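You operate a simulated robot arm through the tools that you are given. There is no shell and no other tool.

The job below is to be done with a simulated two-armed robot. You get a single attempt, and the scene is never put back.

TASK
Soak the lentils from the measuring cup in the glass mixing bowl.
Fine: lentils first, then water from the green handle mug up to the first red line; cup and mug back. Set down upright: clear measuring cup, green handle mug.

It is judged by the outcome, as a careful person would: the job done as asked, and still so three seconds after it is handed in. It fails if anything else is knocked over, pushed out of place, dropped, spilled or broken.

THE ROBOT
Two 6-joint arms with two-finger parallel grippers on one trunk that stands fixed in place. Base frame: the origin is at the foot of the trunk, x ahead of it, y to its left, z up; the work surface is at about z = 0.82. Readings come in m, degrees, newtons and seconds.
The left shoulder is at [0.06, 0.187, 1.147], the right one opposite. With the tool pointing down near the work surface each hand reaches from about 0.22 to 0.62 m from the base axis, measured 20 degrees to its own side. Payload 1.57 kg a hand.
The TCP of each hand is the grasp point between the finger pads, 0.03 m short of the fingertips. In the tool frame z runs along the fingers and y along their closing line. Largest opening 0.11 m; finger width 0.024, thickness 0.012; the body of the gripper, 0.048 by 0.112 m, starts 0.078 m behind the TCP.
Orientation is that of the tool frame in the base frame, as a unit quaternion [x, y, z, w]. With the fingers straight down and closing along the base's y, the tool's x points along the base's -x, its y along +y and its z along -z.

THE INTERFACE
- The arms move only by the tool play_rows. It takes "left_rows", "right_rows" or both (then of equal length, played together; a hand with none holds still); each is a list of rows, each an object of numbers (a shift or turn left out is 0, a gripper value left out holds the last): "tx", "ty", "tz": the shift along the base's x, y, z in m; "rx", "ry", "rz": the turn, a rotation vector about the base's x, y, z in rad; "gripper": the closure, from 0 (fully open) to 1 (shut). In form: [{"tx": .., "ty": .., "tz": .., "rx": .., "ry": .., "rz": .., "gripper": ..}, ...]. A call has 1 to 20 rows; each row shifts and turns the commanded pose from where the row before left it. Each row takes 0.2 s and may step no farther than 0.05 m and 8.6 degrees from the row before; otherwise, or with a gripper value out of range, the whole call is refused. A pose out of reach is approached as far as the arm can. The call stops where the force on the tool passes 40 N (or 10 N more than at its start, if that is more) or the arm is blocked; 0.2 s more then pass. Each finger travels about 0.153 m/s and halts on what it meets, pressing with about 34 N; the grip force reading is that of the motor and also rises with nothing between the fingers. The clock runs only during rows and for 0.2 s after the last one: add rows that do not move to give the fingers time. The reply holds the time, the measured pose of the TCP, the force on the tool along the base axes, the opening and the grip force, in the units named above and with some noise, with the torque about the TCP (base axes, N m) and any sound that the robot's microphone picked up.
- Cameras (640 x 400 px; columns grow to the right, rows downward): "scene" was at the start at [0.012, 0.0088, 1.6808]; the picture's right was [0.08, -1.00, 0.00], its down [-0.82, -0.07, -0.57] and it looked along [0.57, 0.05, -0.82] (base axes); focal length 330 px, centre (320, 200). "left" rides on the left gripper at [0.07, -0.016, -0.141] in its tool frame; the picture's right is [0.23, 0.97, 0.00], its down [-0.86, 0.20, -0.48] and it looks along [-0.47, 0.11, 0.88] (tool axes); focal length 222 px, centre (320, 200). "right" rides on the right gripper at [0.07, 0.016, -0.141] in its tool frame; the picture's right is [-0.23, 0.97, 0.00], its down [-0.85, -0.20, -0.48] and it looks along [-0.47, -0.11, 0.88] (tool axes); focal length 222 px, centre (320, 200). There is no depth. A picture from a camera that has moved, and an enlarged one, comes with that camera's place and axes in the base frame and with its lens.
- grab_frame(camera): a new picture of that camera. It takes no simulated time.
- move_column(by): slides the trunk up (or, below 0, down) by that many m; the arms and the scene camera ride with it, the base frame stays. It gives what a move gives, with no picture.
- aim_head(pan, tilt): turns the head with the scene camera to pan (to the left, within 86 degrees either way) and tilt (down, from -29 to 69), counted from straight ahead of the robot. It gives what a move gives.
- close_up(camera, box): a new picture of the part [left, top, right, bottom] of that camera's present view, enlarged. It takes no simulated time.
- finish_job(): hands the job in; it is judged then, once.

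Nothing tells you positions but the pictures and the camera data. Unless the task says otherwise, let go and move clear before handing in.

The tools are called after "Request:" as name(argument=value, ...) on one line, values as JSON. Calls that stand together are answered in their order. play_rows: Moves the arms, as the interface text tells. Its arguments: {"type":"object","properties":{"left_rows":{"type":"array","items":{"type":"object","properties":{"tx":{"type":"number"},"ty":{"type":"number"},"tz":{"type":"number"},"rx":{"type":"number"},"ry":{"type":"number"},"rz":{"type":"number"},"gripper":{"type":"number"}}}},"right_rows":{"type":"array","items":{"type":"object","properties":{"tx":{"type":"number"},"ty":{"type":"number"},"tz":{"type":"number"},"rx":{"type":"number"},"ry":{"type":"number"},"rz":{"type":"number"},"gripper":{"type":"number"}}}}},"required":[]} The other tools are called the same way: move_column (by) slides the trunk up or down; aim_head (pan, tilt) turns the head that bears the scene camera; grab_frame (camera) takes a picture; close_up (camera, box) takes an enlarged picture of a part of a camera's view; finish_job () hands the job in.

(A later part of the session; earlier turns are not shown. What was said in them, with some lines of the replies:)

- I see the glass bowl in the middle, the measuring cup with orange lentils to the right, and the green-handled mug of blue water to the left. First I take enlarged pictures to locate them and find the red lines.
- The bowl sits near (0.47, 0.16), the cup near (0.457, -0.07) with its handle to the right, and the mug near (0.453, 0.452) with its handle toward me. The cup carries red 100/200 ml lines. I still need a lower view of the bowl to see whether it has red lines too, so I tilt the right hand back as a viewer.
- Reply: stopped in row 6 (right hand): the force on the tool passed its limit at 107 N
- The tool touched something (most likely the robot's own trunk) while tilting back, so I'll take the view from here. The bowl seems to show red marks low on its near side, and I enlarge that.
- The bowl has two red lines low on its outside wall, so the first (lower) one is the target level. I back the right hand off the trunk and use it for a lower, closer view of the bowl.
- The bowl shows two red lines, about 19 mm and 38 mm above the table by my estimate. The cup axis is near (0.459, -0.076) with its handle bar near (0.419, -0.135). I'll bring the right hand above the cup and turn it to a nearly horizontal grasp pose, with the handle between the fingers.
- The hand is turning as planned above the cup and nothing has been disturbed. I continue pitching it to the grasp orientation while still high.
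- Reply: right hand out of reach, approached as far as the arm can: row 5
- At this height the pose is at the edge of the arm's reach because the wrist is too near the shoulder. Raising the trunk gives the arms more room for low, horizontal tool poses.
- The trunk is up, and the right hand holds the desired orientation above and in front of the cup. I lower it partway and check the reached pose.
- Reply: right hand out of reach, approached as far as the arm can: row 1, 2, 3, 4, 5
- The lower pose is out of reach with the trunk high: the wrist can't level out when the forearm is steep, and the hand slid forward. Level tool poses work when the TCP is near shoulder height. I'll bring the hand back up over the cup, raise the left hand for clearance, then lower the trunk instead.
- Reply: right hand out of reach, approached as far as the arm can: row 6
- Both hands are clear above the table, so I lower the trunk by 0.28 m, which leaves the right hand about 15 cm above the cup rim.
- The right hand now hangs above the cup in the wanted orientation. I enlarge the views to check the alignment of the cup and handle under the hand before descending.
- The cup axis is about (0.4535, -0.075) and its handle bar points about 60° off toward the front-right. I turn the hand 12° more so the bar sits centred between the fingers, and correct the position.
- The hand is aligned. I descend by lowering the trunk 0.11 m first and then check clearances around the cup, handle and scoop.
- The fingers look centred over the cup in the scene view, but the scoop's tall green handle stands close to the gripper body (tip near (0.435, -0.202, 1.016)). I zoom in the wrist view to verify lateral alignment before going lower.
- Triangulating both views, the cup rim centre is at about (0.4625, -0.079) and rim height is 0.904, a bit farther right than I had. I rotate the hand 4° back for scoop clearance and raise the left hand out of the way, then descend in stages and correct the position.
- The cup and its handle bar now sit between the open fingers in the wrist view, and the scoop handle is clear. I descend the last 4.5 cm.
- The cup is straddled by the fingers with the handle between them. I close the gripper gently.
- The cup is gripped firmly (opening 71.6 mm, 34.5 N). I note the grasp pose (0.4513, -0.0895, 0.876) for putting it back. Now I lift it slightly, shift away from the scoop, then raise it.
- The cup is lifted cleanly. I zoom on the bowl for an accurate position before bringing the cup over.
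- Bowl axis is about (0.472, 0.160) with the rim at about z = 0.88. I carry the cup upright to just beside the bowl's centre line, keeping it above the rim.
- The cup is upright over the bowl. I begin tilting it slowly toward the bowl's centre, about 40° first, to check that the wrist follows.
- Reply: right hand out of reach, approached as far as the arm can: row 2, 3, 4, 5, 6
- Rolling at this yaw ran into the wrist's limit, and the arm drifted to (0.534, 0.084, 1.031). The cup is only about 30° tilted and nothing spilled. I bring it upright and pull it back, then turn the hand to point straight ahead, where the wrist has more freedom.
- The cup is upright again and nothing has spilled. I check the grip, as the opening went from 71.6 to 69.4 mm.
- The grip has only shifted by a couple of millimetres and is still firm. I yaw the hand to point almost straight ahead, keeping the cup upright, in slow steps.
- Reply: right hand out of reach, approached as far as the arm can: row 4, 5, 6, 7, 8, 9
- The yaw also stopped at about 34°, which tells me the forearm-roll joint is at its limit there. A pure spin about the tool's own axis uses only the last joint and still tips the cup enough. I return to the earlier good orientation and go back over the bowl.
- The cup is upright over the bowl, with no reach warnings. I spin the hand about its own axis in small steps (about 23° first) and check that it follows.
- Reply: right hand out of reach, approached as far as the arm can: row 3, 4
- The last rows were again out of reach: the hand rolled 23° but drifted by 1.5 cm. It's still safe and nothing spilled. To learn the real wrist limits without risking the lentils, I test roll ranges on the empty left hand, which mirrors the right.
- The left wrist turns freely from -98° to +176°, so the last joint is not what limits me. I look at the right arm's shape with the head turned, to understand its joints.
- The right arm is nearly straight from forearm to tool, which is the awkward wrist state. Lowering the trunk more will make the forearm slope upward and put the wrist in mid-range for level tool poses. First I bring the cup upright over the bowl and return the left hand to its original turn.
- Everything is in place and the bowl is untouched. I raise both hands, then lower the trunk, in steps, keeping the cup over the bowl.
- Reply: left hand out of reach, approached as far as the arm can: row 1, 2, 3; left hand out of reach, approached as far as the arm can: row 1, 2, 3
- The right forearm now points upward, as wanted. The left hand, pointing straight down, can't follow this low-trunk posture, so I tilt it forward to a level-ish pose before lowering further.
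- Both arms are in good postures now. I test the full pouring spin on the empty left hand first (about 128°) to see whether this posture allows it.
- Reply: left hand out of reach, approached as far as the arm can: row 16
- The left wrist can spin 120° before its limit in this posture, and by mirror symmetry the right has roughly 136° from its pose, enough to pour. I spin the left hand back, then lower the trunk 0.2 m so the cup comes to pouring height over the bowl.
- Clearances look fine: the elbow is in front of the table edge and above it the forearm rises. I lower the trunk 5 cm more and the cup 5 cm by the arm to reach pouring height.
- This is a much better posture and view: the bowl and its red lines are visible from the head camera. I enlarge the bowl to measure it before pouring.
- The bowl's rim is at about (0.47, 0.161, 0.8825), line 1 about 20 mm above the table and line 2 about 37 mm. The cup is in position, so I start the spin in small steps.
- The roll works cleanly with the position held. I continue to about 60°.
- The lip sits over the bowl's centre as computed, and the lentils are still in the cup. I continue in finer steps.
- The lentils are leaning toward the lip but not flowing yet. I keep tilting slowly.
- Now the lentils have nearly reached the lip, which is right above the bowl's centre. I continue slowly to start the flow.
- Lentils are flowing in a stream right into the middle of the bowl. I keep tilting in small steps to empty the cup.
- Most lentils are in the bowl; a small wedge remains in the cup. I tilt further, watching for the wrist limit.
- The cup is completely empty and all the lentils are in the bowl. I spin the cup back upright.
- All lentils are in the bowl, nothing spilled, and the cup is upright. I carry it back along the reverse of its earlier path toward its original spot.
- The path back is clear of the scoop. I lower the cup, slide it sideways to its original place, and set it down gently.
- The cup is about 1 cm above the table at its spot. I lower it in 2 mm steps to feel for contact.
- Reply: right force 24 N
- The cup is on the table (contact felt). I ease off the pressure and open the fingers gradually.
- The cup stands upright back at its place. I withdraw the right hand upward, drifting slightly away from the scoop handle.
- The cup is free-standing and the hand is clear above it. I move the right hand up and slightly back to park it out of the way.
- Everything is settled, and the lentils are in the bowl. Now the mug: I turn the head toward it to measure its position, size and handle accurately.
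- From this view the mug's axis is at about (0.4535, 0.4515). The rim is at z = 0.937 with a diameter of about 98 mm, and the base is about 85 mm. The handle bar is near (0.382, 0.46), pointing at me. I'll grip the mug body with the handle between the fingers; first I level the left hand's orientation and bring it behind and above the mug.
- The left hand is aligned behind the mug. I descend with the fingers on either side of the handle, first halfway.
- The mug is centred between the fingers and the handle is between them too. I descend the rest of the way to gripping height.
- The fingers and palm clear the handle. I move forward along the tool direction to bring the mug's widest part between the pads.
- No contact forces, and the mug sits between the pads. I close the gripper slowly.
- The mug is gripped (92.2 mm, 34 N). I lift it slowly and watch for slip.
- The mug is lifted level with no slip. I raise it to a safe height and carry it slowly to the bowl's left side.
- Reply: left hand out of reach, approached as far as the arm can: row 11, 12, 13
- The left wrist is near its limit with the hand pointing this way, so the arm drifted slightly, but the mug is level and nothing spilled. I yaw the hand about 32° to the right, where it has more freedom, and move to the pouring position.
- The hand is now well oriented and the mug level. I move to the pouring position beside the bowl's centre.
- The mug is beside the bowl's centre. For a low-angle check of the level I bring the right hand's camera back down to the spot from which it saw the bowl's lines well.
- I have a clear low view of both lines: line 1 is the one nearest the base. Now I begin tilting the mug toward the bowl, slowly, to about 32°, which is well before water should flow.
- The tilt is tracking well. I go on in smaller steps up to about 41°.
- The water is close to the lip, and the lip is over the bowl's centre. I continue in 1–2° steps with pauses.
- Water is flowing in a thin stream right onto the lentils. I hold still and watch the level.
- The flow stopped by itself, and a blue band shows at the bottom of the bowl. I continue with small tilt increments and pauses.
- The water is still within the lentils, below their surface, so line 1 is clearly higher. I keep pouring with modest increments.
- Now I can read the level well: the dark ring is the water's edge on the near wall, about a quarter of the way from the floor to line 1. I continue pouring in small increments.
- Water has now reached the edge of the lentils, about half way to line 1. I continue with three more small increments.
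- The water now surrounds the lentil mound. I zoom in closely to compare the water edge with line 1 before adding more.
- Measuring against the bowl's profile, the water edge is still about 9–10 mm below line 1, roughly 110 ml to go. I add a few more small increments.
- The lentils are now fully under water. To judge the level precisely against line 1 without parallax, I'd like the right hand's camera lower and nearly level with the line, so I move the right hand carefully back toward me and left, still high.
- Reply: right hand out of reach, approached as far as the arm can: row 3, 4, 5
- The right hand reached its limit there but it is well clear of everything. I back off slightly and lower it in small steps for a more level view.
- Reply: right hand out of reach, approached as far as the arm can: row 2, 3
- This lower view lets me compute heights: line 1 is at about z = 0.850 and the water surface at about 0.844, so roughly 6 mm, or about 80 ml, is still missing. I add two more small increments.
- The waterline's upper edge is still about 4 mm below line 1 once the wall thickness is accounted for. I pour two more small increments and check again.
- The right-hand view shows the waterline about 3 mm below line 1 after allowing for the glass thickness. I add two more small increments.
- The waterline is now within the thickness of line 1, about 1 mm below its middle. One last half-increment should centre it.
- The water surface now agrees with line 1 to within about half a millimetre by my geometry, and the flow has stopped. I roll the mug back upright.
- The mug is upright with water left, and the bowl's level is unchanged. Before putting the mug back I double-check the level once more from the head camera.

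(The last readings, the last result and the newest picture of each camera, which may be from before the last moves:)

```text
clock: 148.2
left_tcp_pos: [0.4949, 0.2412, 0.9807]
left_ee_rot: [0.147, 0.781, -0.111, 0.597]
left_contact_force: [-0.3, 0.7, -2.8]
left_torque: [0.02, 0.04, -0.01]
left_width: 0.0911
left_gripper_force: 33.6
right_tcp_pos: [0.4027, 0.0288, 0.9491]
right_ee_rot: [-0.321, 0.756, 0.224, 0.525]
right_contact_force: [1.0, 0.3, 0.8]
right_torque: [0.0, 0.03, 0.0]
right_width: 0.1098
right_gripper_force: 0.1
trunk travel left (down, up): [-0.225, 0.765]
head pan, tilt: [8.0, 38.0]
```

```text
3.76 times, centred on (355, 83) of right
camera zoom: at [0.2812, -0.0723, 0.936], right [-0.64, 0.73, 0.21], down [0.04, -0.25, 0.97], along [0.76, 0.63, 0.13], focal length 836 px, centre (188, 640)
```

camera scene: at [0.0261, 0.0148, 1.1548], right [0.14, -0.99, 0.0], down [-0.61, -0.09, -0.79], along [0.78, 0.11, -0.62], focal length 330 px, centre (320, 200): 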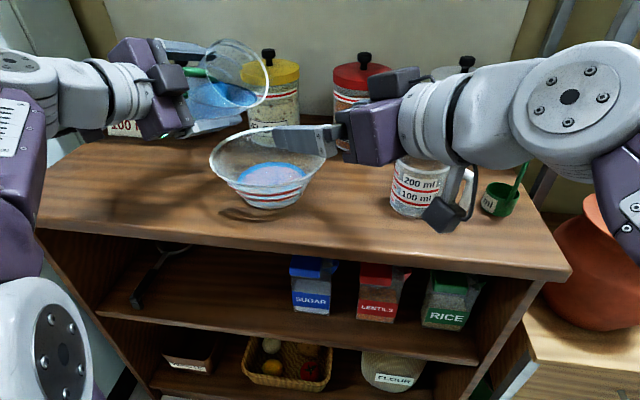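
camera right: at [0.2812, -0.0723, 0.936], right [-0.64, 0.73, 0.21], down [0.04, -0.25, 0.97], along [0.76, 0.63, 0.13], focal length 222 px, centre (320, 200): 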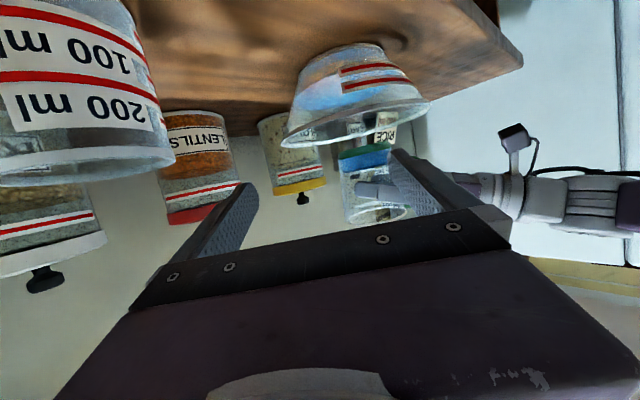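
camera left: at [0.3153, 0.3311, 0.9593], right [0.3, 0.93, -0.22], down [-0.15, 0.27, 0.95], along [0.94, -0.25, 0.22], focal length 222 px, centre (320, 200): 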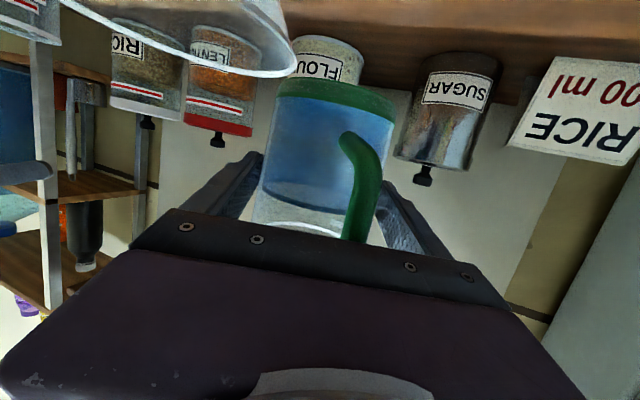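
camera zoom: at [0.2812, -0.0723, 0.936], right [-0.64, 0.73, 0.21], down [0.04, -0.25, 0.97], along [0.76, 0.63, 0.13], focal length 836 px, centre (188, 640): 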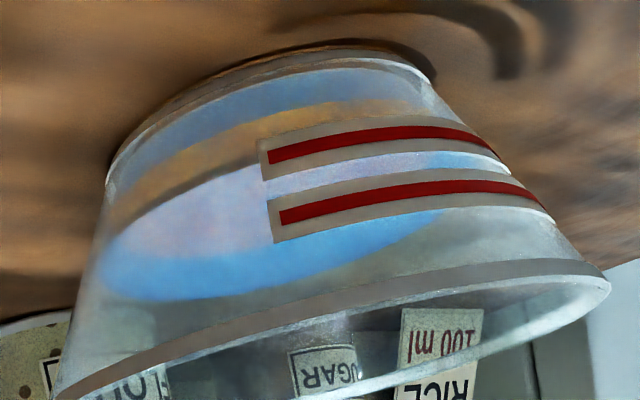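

Both cameras agree: the water stands at line 1. Now I carry the mug back toward its original place, first moving left while level.

Request:
play_rows(left_rows=[{"ty": 0.01, "tx": -0.004, "tz": 0.004}, {"ty": 0.016, "tx": -0.006, "tz": 0.004}, {"ty": 0.02, "tx": -0.007}, {"ty": 0.02, "tx": -0.007}, {"ty": 0.02, "tx": -0.007}, {"ty": 0.02, "tx": -0.007}, {"ty": 0.02, "tx": -0.007}, {"ty": 0.02, "tx": -0.005}, {"ty": 0.012, "tx": -0.003}, {"ty": 0.0}])

Request:
play_rows(left_rows=[{"rz": 0.07}, {"rz": 0.08}, {"rz": 0.08}, {"rz": 0.08}, {"rz": 0.08}, {"rz": 0.08}, {"rz": 0.08}, {"rz": 0.0}])

Request:
aim_head(pan=42, tilt=25)

Request:
grab_frame(camera="scene")

Request:
grab_frame(camera="left")

```text
clock: 150.4
left_tcp_pos: [0.4412, 0.4005, 0.9879]
left_ee_rot: [0.148, 0.781, -0.111, 0.596]
left_contact_force: [-0.4, -0.3, -2.6]
left_torque: [0.02, 0.0, 0.0]
left_width: 0.0909
left_gripper_force: 33.7
right_tcp_pos: [0.4014, 0.0289, 0.9504]
right_ee_rot: [-0.32, 0.757, 0.223, 0.524]
right_contact_force: [0.2, 0.2, 0.5]
right_torque: [-0.04, -0.02, 0.01]
right_width: 0.1101
right_gripper_force: 0.1
trunk travel left (down, up): [-0.225, 0.765]
head pan, tilt: [8.0, 38.0]
```

```text
clock: 152.2
left_tcp_pos: [0.4422, 0.3999, 0.9885]
left_ee_rot: [-0.07, 0.792, 0.055, 0.604]
left_contact_force: [-0.1, 0.0, -3.7]
left_torque: [-0.01, 0.04, 0.03]
left_width: 0.0911
left_gripper_force: 34.0
right_tcp_pos: [0.4019, 0.0297, 0.9509]
right_ee_rot: [-0.321, 0.757, 0.223, 0.524]
right_contact_force: [0.0, -0.7, 0.5]
right_torque: [0.0, -0.02, 0.0]
right_width: 0.11
right_gripper_force: 0.1
trunk travel left (down, up): [-0.225, 0.765]
head pan, tilt: [8.0, 38.0]
```

```text
clock: 153.2
left_tcp_pos: [0.4425, 0.4001, 0.9892]
left_ee_rot: [-0.069, 0.793, 0.054, 0.603]
left_contact_force: [0.2, 0.1, -2.0]
left_torque: [-0.04, 0.02, 0.01]
left_width: 0.0908
left_gripper_force: 33.5
right_tcp_pos: [0.402, 0.0295, 0.9509]
right_ee_rot: [-0.321, 0.757, 0.223, 0.524]
right_contact_force: [0.1, -0.7, -0.4]
right_torque: [-0.01, -0.05, -0.02]
right_width: 0.11
right_gripper_force: 0.1
trunk travel left (down, up): [-0.225, 0.765]
head pan, tilt: [42.0, 25.0]
```

```text
taken
camera scene: at [0.0091, 0.0644, 1.1751], right [0.67, -0.74, 0.0], down [-0.31, -0.28, -0.91], along [0.67, 0.61, -0.42], focal length 330 px, centre (320, 200)
```

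scene: 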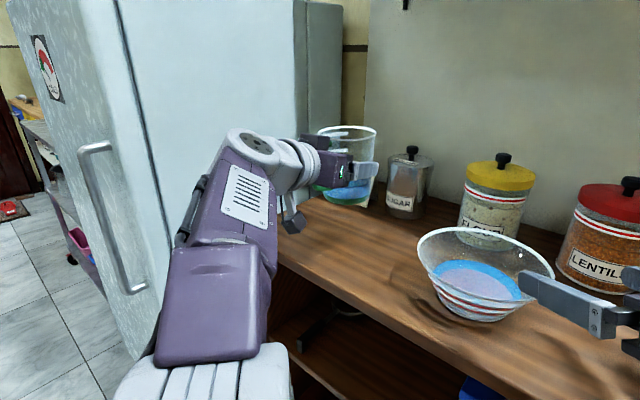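

```text
taken
camera left: at [0.2925, 0.3564, 0.9595], right [-0.23, 0.95, -0.22], down [-0.27, 0.15, 0.95], along [0.94, 0.28, 0.22], focal length 222 px, centre (320, 200)
```

left: 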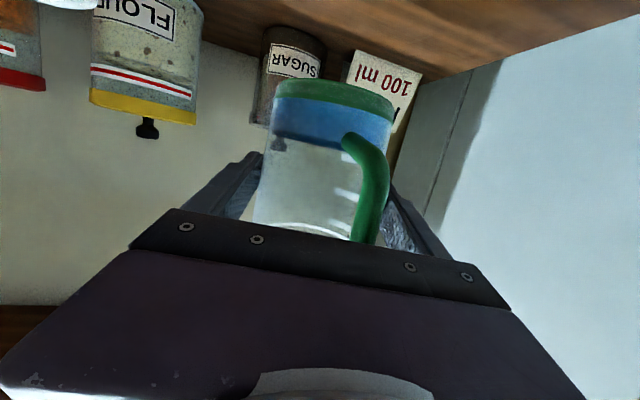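

The mug is level and the hand is back in its original grasp orientation. I move over the original spot and lower.

Request:
play_rows(left_rows=[{"ty": 0.012, "tx": -0.002}, {"ty": 0.016, "tx": -0.003}, {"ty": 0.0165, "tx": -0.0026}, {"tz": -0.02}, {"tz": -0.025}, {"tz": -0.02}, {"tz": -0.012}, {"tz": -0.008}, {"tz": 0.0}])

Request:
close_up(camera="scene", box=[200, 130, 440, 310])

Request:
grab_frame(camera="left")

```text
clock: 155.2
left_tcp_pos: [0.4343, 0.4448, 0.9034]
left_ee_rot: [-0.069, 0.792, 0.054, 0.604]
left_contact_force: [-0.1, 0.5, -3.7]
left_torque: [-0.01, 0.03, -0.02]
left_width: 0.0905
left_gripper_force: 34.1
right_tcp_pos: [0.4035, 0.0291, 0.9513]
right_ee_rot: [-0.321, 0.756, 0.223, 0.524]
right_contact_force: [0.3, -1.0, 0.5]
right_torque: [0.03, -0.03, 0.01]
right_width: 0.1101
right_gripper_force: 0.0
trunk travel left (down, up): [-0.225, 0.765]
head pan, tilt: [42.0, 25.0]
```

```text
2.22 times, centred on (320, 220) of scene
camera zoom: at [0.009, 0.0645, 1.1751], right [0.67, -0.74, 0.0], down [-0.31, -0.28, -0.91], along [0.67, 0.61, -0.42], focal length 733 px, centre (320, 156)
```

zoom: 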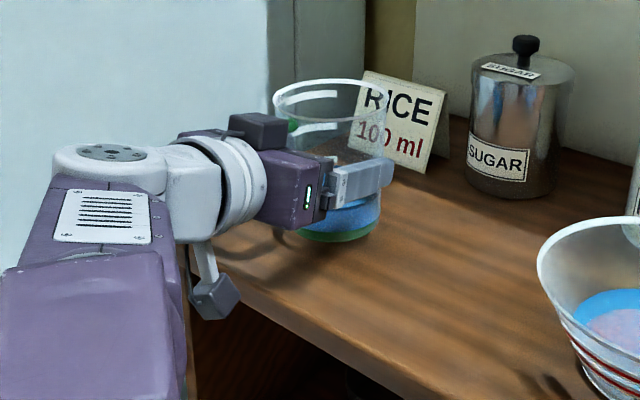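

```text
taken
camera left: at [0.285, 0.4009, 0.8742], right [-0.23, 0.95, -0.22], down [-0.27, 0.15, 0.95], along [0.94, 0.28, 0.22], focal length 222 px, centre (320, 200)
```

left: 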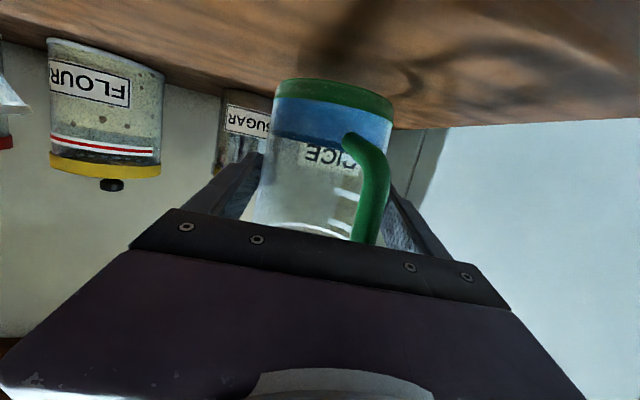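

The mug is just above its spot. I lower it in small steps until I feel the table.

Request:
play_rows(left_rows=[{"tz": -0.006}, {"tz": -0.004}, {"tz": -0.002}, {"tz": 0.0}])

Request:
play_rows(left_rows=[{"tz": -0.002}, {"tz": 0.0}])

Request:
play_rows(left_rows=[{"tz": -0.0015}, {"tz": 0.0}])

```text
clock: 156.2
left_tcp_pos: [0.4346, 0.4447, 0.8905]
left_ee_rot: [-0.07, 0.793, 0.055, 0.603]
left_contact_force: [-0.2, 0.0, -2.6]
left_torque: [0.0, 0.01, -0.01]
left_width: 0.0905
left_gripper_force: 33.7
right_tcp_pos: [0.4016, 0.0296, 0.9513]
right_ee_rot: [-0.321, 0.756, 0.224, 0.524]
right_contact_force: [0.8, 0.2, 0.0]
right_torque: [0.01, 0.02, -0.01]
right_width: 0.11
right_gripper_force: 0.1
trunk travel left (down, up): [-0.225, 0.765]
head pan, tilt: [42.0, 25.0]
```

```text
clock: 156.8
left_tcp_pos: [0.4349, 0.4457, 0.8892]
left_ee_rot: [-0.07, 0.792, 0.056, 0.604]
left_contact_force: [-0.6, -0.8, -2.8]
left_torque: [0.02, 0.03, 0.0]
left_width: 0.0904
left_gripper_force: 34.3
right_tcp_pos: [0.4031, 0.03, 0.9501]
right_ee_rot: [-0.321, 0.757, 0.223, 0.524]
right_contact_force: [-0.5, 0.8, -0.2]
right_torque: [-0.04, 0.0, 0.04]
right_width: 0.1101
right_gripper_force: 0.0
trunk travel left (down, up): [-0.225, 0.765]
head pan, tilt: [42.0, 25.0]
```

```text
clock: 157.4
left_tcp_pos: [0.434, 0.4441, 0.8888]
left_ee_rot: [-0.069, 0.792, 0.055, 0.604]
left_contact_force: [0.0, -0.1, -0.6]
left_torque: [0.07, 0.03, -0.01]
left_width: 0.0907
left_gripper_force: 34.0
right_tcp_pos: [0.4026, 0.0289, 0.9509]
right_ee_rot: [-0.321, 0.756, 0.224, 0.524]
right_contact_force: [0.5, 0.7, 0.5]
right_torque: [-0.04, 0.02, 0.0]
right_width: 0.1101
right_gripper_force: 0.1
trunk travel left (down, up): [-0.225, 0.765]
head pan, tilt: [42.0, 25.0]
```

Request:
play_rows(left_rows=[{"tz": -0.0012}, {"tz": 0.0}])

Request:
close_up(camera="scene", box=[240, 160, 400, 280])

Request:
close_up(camera="left", box=[230, 60, 430, 185])

```text
clock: 158.0
left_tcp_pos: [0.4337, 0.4451, 0.8896]
left_ee_rot: [-0.069, 0.792, 0.055, 0.605]
left_contact_force: [1.8, 2.9, 6.4]
left_torque: [0.47, -0.17, -0.04]
left_width: 0.0906
left_gripper_force: 34.2
right_tcp_pos: [0.4024, 0.0291, 0.9513]
right_ee_rot: [-0.321, 0.757, 0.223, 0.524]
right_contact_force: [-0.6, 0.8, 0.4]
right_torque: [-0.01, 0.0, -0.01]
right_width: 0.1099
right_gripper_force: 0.0
trunk travel left (down, up): [-0.225, 0.765]
head pan, tilt: [42.0, 25.0]
```

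```text
3.33 times, centred on (320, 220) of scene
camera zoom: at [0.0086, 0.064, 1.1753], right [0.67, -0.74, 0.0], down [-0.31, -0.28, -0.91], along [0.67, 0.61, -0.42], focal length 1100 px, centre (320, 133)
```

zoom: 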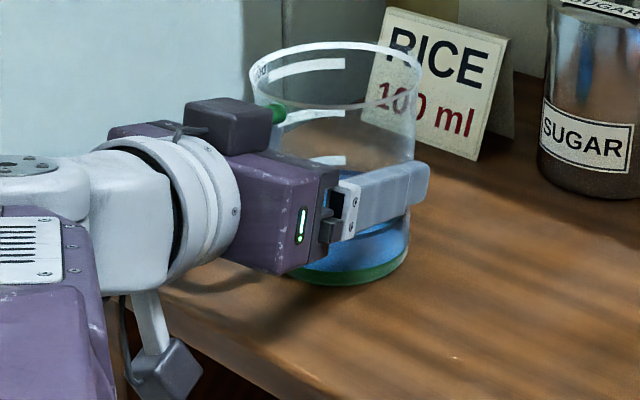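

```text
3.20 times, centred on (330, 122) of left
camera zoom: at [0.2844, 0.4007, 0.8587], right [-0.23, 0.95, -0.22], down [-0.27, 0.15, 0.95], along [0.94, 0.28, 0.22], focal length 711 px, centre (288, 448)
```

zoom: 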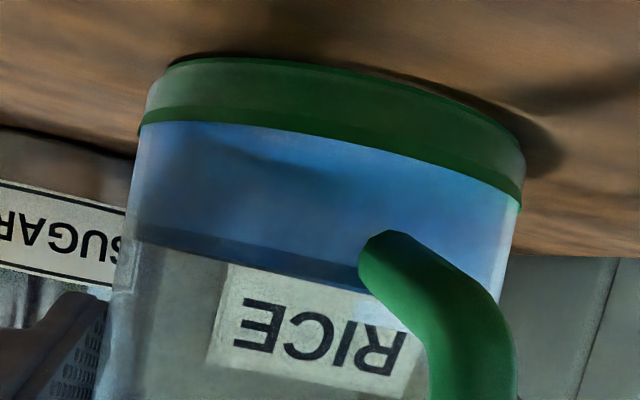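

The mug touches the table at its original spot. I release it gradually.

Request:
play_rows(left_rows=[{"gripper": 0.19}, {"gripper": 0.175}, {"gripper": 0.17}, {"gripper": 0.165}, {"gripper": 0.16}, {"gripper": 0.15}, {"gripper": 0.13}, {"gripper": 0.1}, {"gripper": 0.05}, {"gripper": 0.0}, {"gripper": 0.0}, {"gripper": 0.0}])

Request:
close_up(camera="scene", box=[240, 160, 400, 280])

Request:
grab_frame(camera="left")

```text
clock: 160.6
left_tcp_pos: [0.4339, 0.4446, 0.8872]
left_ee_rot: [-0.069, 0.792, 0.054, 0.604]
left_contact_force: [-0.2, -0.8, 0.3]
left_torque: [-0.02, 0.0, -0.03]
left_width: 0.1102
left_gripper_force: 0.0
right_tcp_pos: [0.4028, 0.0289, 0.9502]
right_ee_rot: [-0.32, 0.757, 0.223, 0.525]
right_contact_force: [0.3, -0.1, -0.7]
right_torque: [0.0, -0.01, 0.01]
right_width: 0.1098
right_gripper_force: 0.2
trunk travel left (down, up): [-0.225, 0.765]
head pan, tilt: [42.0, 25.0]
```

```text
3.33 times, centred on (320, 220) of scene
camera zoom: at [0.0088, 0.0643, 1.1752], right [0.67, -0.74, 0.0], down [-0.31, -0.28, -0.91], along [0.67, 0.61, -0.42], focal length 1100 px, centre (320, 133)
```

zoom: 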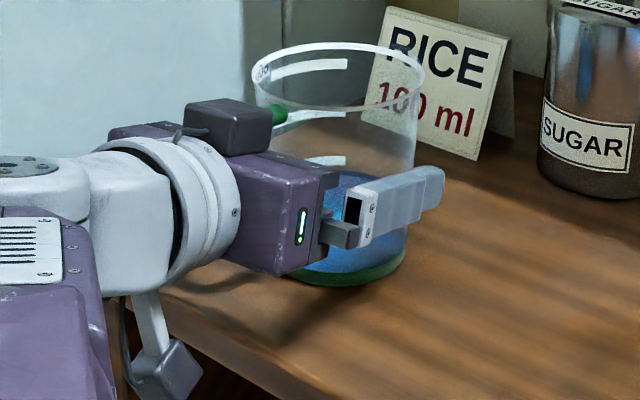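

```text
taken
camera left: at [0.2845, 0.4008, 0.8579], right [-0.23, 0.95, -0.22], down [-0.27, 0.15, 0.95], along [0.94, 0.28, 0.22], focal length 222 px, centre (320, 200)
```

left: 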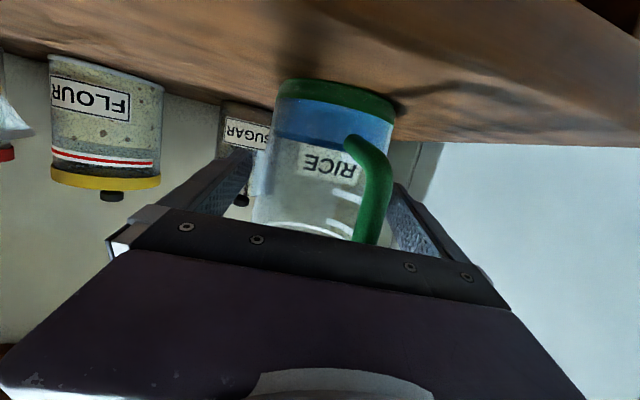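

The mug stands upright on its original spot. I retract the left hand straight back along the tool direction, then up.

Request:
play_rows(left_rows=[{"tx": -0.008, "ty": -0.0014}, {"tx": -0.011, "ty": -0.0019}, {"tx": -0.011, "ty": -0.0019}, {"tx": -0.011, "ty": -0.0019}, {"tx": 0.0}])

Request:
grab_frame(camera="left")

Request:
close_up(camera="scene", box=[200, 130, 440, 310])

```text
clock: 161.8
left_tcp_pos: [0.3926, 0.4368, 0.887]
left_ee_rot: [-0.07, 0.792, 0.056, 0.604]
left_contact_force: [0.6, 0.1, -0.6]
left_torque: [-0.03, 0.02, 0.01]
left_width: 0.11
left_gripper_force: 0.1
right_tcp_pos: [0.4023, 0.0299, 0.9506]
right_ee_rot: [-0.32, 0.757, 0.223, 0.525]
right_contact_force: [-0.4, -0.6, 0.3]
right_torque: [-0.02, 0.01, 0.01]
right_width: 0.1098
right_gripper_force: 0.0
trunk travel left (down, up): [-0.225, 0.765]
head pan, tilt: [42.0, 25.0]
```

```text
taken
camera left: at [0.2434, 0.3938, 0.858], right [-0.23, 0.95, -0.22], down [-0.27, 0.15, 0.95], along [0.94, 0.28, 0.22], focal length 222 px, centre (320, 200)
```

left: 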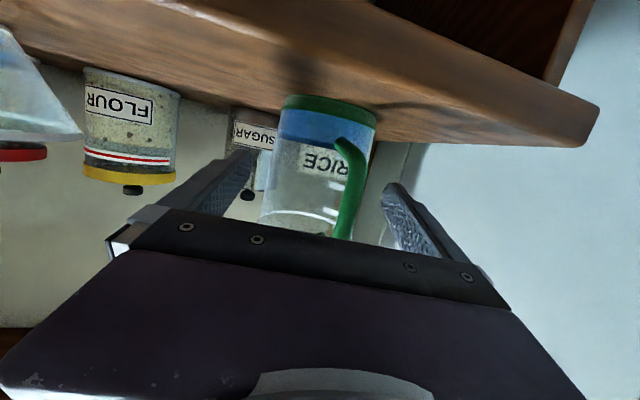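

```text
2.22 times, centred on (320, 220) of scene
camera zoom: at [0.0088, 0.0643, 1.1752], right [0.67, -0.74, 0.0], down [-0.31, -0.28, -0.91], along [0.67, 0.61, -0.42], focal length 733 px, centre (320, 156)
```

zoom: 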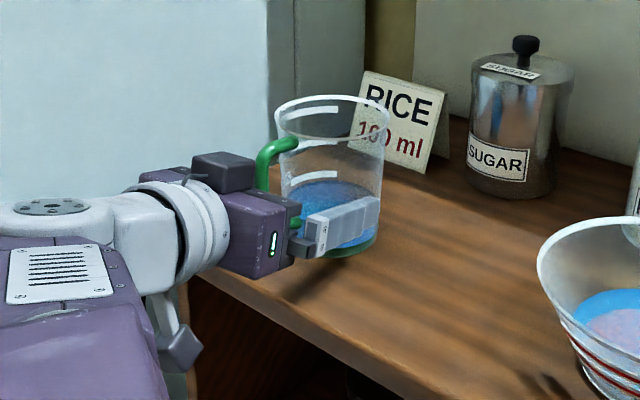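

The fingers are clear of the mug body; the handle lies freely between them. I raise the left hand straight up.

Request:
play_rows(left_rows=[{"tz": 0.015}, {"tz": 0.025}, {"tz": 0.03}, {"tz": 0.03}, {"tz": 0.03}, {"tz": 0.02, "tx": -0.01}])

Request:
close_up(camera="scene", box=[240, 160, 400, 280])

Request:
grab_frame(camera="scene")

```text
clock: 163.2
left_tcp_pos: [0.3835, 0.4377, 1.0379]
left_ee_rot: [-0.07, 0.792, 0.054, 0.604]
left_contact_force: [-0.8, 0.0, -0.7]
left_torque: [-0.02, 0.02, 0.0]
left_width: 0.11
left_gripper_force: 0.0
right_tcp_pos: [0.4028, 0.0287, 0.951]
right_ee_rot: [-0.32, 0.757, 0.223, 0.524]
right_contact_force: [0.2, 0.0, -0.1]
right_torque: [-0.03, -0.02, -0.01]
right_width: 0.1101
right_gripper_force: 0.1
trunk travel left (down, up): [-0.225, 0.765]
head pan, tilt: [42.0, 25.0]
```

```text
3.33 times, centred on (320, 220) of scene
camera zoom: at [0.0086, 0.0642, 1.1752], right [0.67, -0.74, 0.0], down [-0.31, -0.28, -0.91], along [0.67, 0.61, -0.42], focal length 1100 px, centre (320, 133)
```

zoom: 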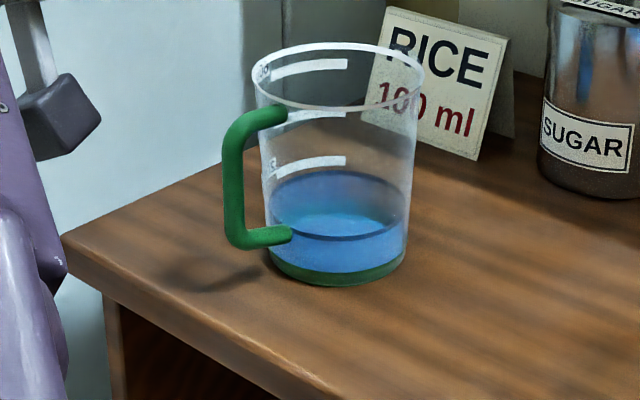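

```text
taken
camera scene: at [0.0086, 0.0642, 1.1752], right [0.67, -0.74, 0.0], down [-0.31, -0.28, -0.91], along [0.67, 0.61, -0.42], focal length 330 px, centre (320, 200)
```

scene: 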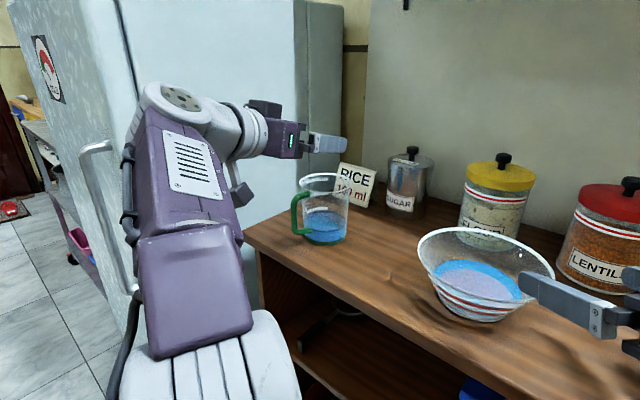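

The mug is back in place, upright, with its remaining water. Now I move the right hand up and away from the bowl and take a final look at everything.

Request:
play_rows(right_rows=[{"tz": 0.02}, {"tz": 0.03}, {"tz": 0.03, "ty": -0.01}, {"tz": 0.03, "ty": -0.02}, {"tz": 0.02, "ty": -0.02}, {"ty": -0.02}, {"ty": 0.0}])

Request:
aim_head(pan=5, tilt=35)

Request:
grab_frame(camera="scene")

Request:
close_up(camera="scene", box=[190, 120, 330, 230])

Request:
grab_frame(camera="right")

Request:
grab_frame(camera="left")

```text
clock: 164.8
left_tcp_pos: [0.3836, 0.437, 1.0374]
left_ee_rot: [-0.07, 0.792, 0.056, 0.604]
left_contact_force: [-0.4, -0.1, 0.2]
left_torque: [-0.03, 0.04, -0.03]
left_width: 0.1102
left_gripper_force: 0.0
right_tcp_pos: [0.402, -0.04, 1.0811]
right_ee_rot: [-0.32, 0.756, 0.223, 0.525]
right_contact_force: [-0.4, 0.2, -0.7]
right_torque: [0.0, 0.02, -0.03]
right_width: 0.1099
right_gripper_force: 0.0
trunk travel left (down, up): [-0.225, 0.765]
head pan, tilt: [42.0, 25.0]
```

```text
clock: 165.9
left_tcp_pos: [0.3851, 0.4371, 1.0371]
left_ee_rot: [-0.069, 0.792, 0.054, 0.604]
left_contact_force: [0.4, 0.4, 0.3]
left_torque: [0.0, 0.0, -0.02]
left_width: 0.1102
left_gripper_force: 0.0
right_tcp_pos: [0.4022, -0.0409, 1.0813]
right_ee_rot: [-0.32, 0.756, 0.223, 0.525]
right_contact_force: [0.0, -0.1, -0.4]
right_torque: [0.0, -0.03, 0.0]
right_width: 0.1098
right_gripper_force: 0.0
trunk travel left (down, up): [-0.225, 0.765]
head pan, tilt: [5.0, 35.0]
```

```text
taken
camera scene: at [0.028, 0.0104, 1.1594], right [0.09, -1.0, 0.0], down [-0.57, -0.05, -0.82], along [0.82, 0.07, -0.57], focal length 330 px, centre (320, 200)
```

scene: 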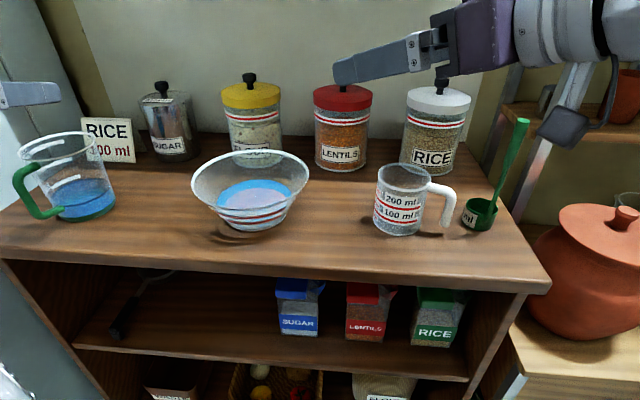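

```text
3.64 times, centred on (260, 175) of scene
camera zoom: at [0.028, 0.0104, 1.1594], right [0.09, -1.0, 0.0], down [-0.57, -0.05, -0.82], along [0.82, 0.07, -0.57], focal length 1200 px, centre (538, 291)
```

zoom: 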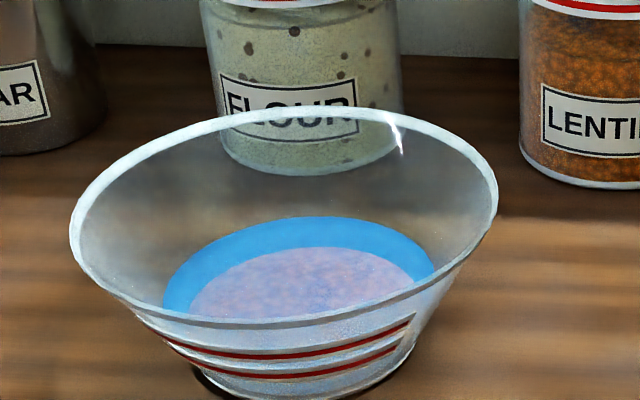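

```text
taken
camera right: at [0.2808, -0.1424, 1.0663], right [-0.64, 0.73, 0.21], down [0.04, -0.25, 0.97], along [0.76, 0.63, 0.13], focal length 222 px, centre (320, 200)
```

right: 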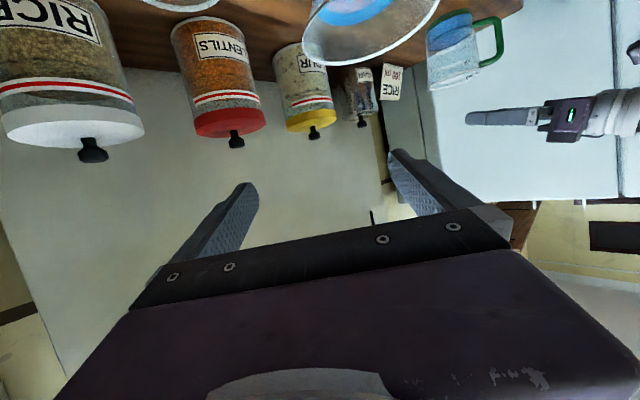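

```text
taken
camera left: at [0.2346, 0.3935, 1.0083], right [-0.23, 0.95, -0.22], down [-0.27, 0.15, 0.95], along [0.94, 0.28, 0.22], focal length 222 px, centre (320, 200)
```

left: 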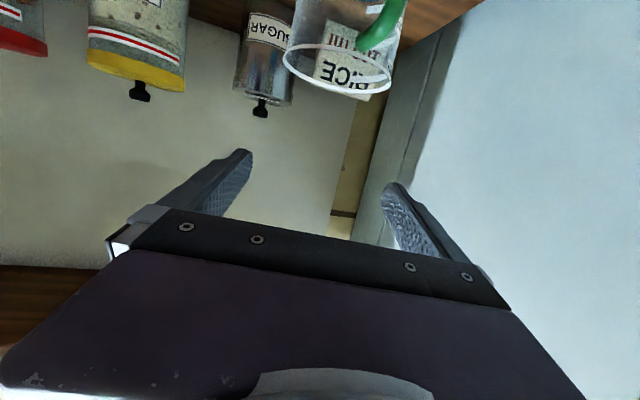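

The lentils are in the bowl under water that stands at the first red line. The cup and mug are upright in their original spots, nothing else has moved or spilled, and both hands are open and clear. I hand the job in.

Request:
finish_job()

```text
The job is handed in.
```

The lentils are soaking in the glass mixing bowl, with water from the green handle mug up to the bowl's first red line. The measuring cup went in first and came out empty.

- **Water level:** I checked it from two cameras. It sits within about 1 mm of the middle of the first line by my reading. That reading depends on estimates of the bowl's position and glass thickness, so the true error could be 2 to 3 mm.
- **Cup and mug:** Both are set down upright within a few millimetres of where they started. The mug's handle is turned a few degrees from before, and a bit under 200 ml of water is left in it.
- **Surroundings:** I saw nothing spilled, knocked over or pushed out of place. Both hands are open and clear of everything.

Early on, the right hand bumped the robot's own trunk while I was getting a view of the bowl. It touched nothing on the table.
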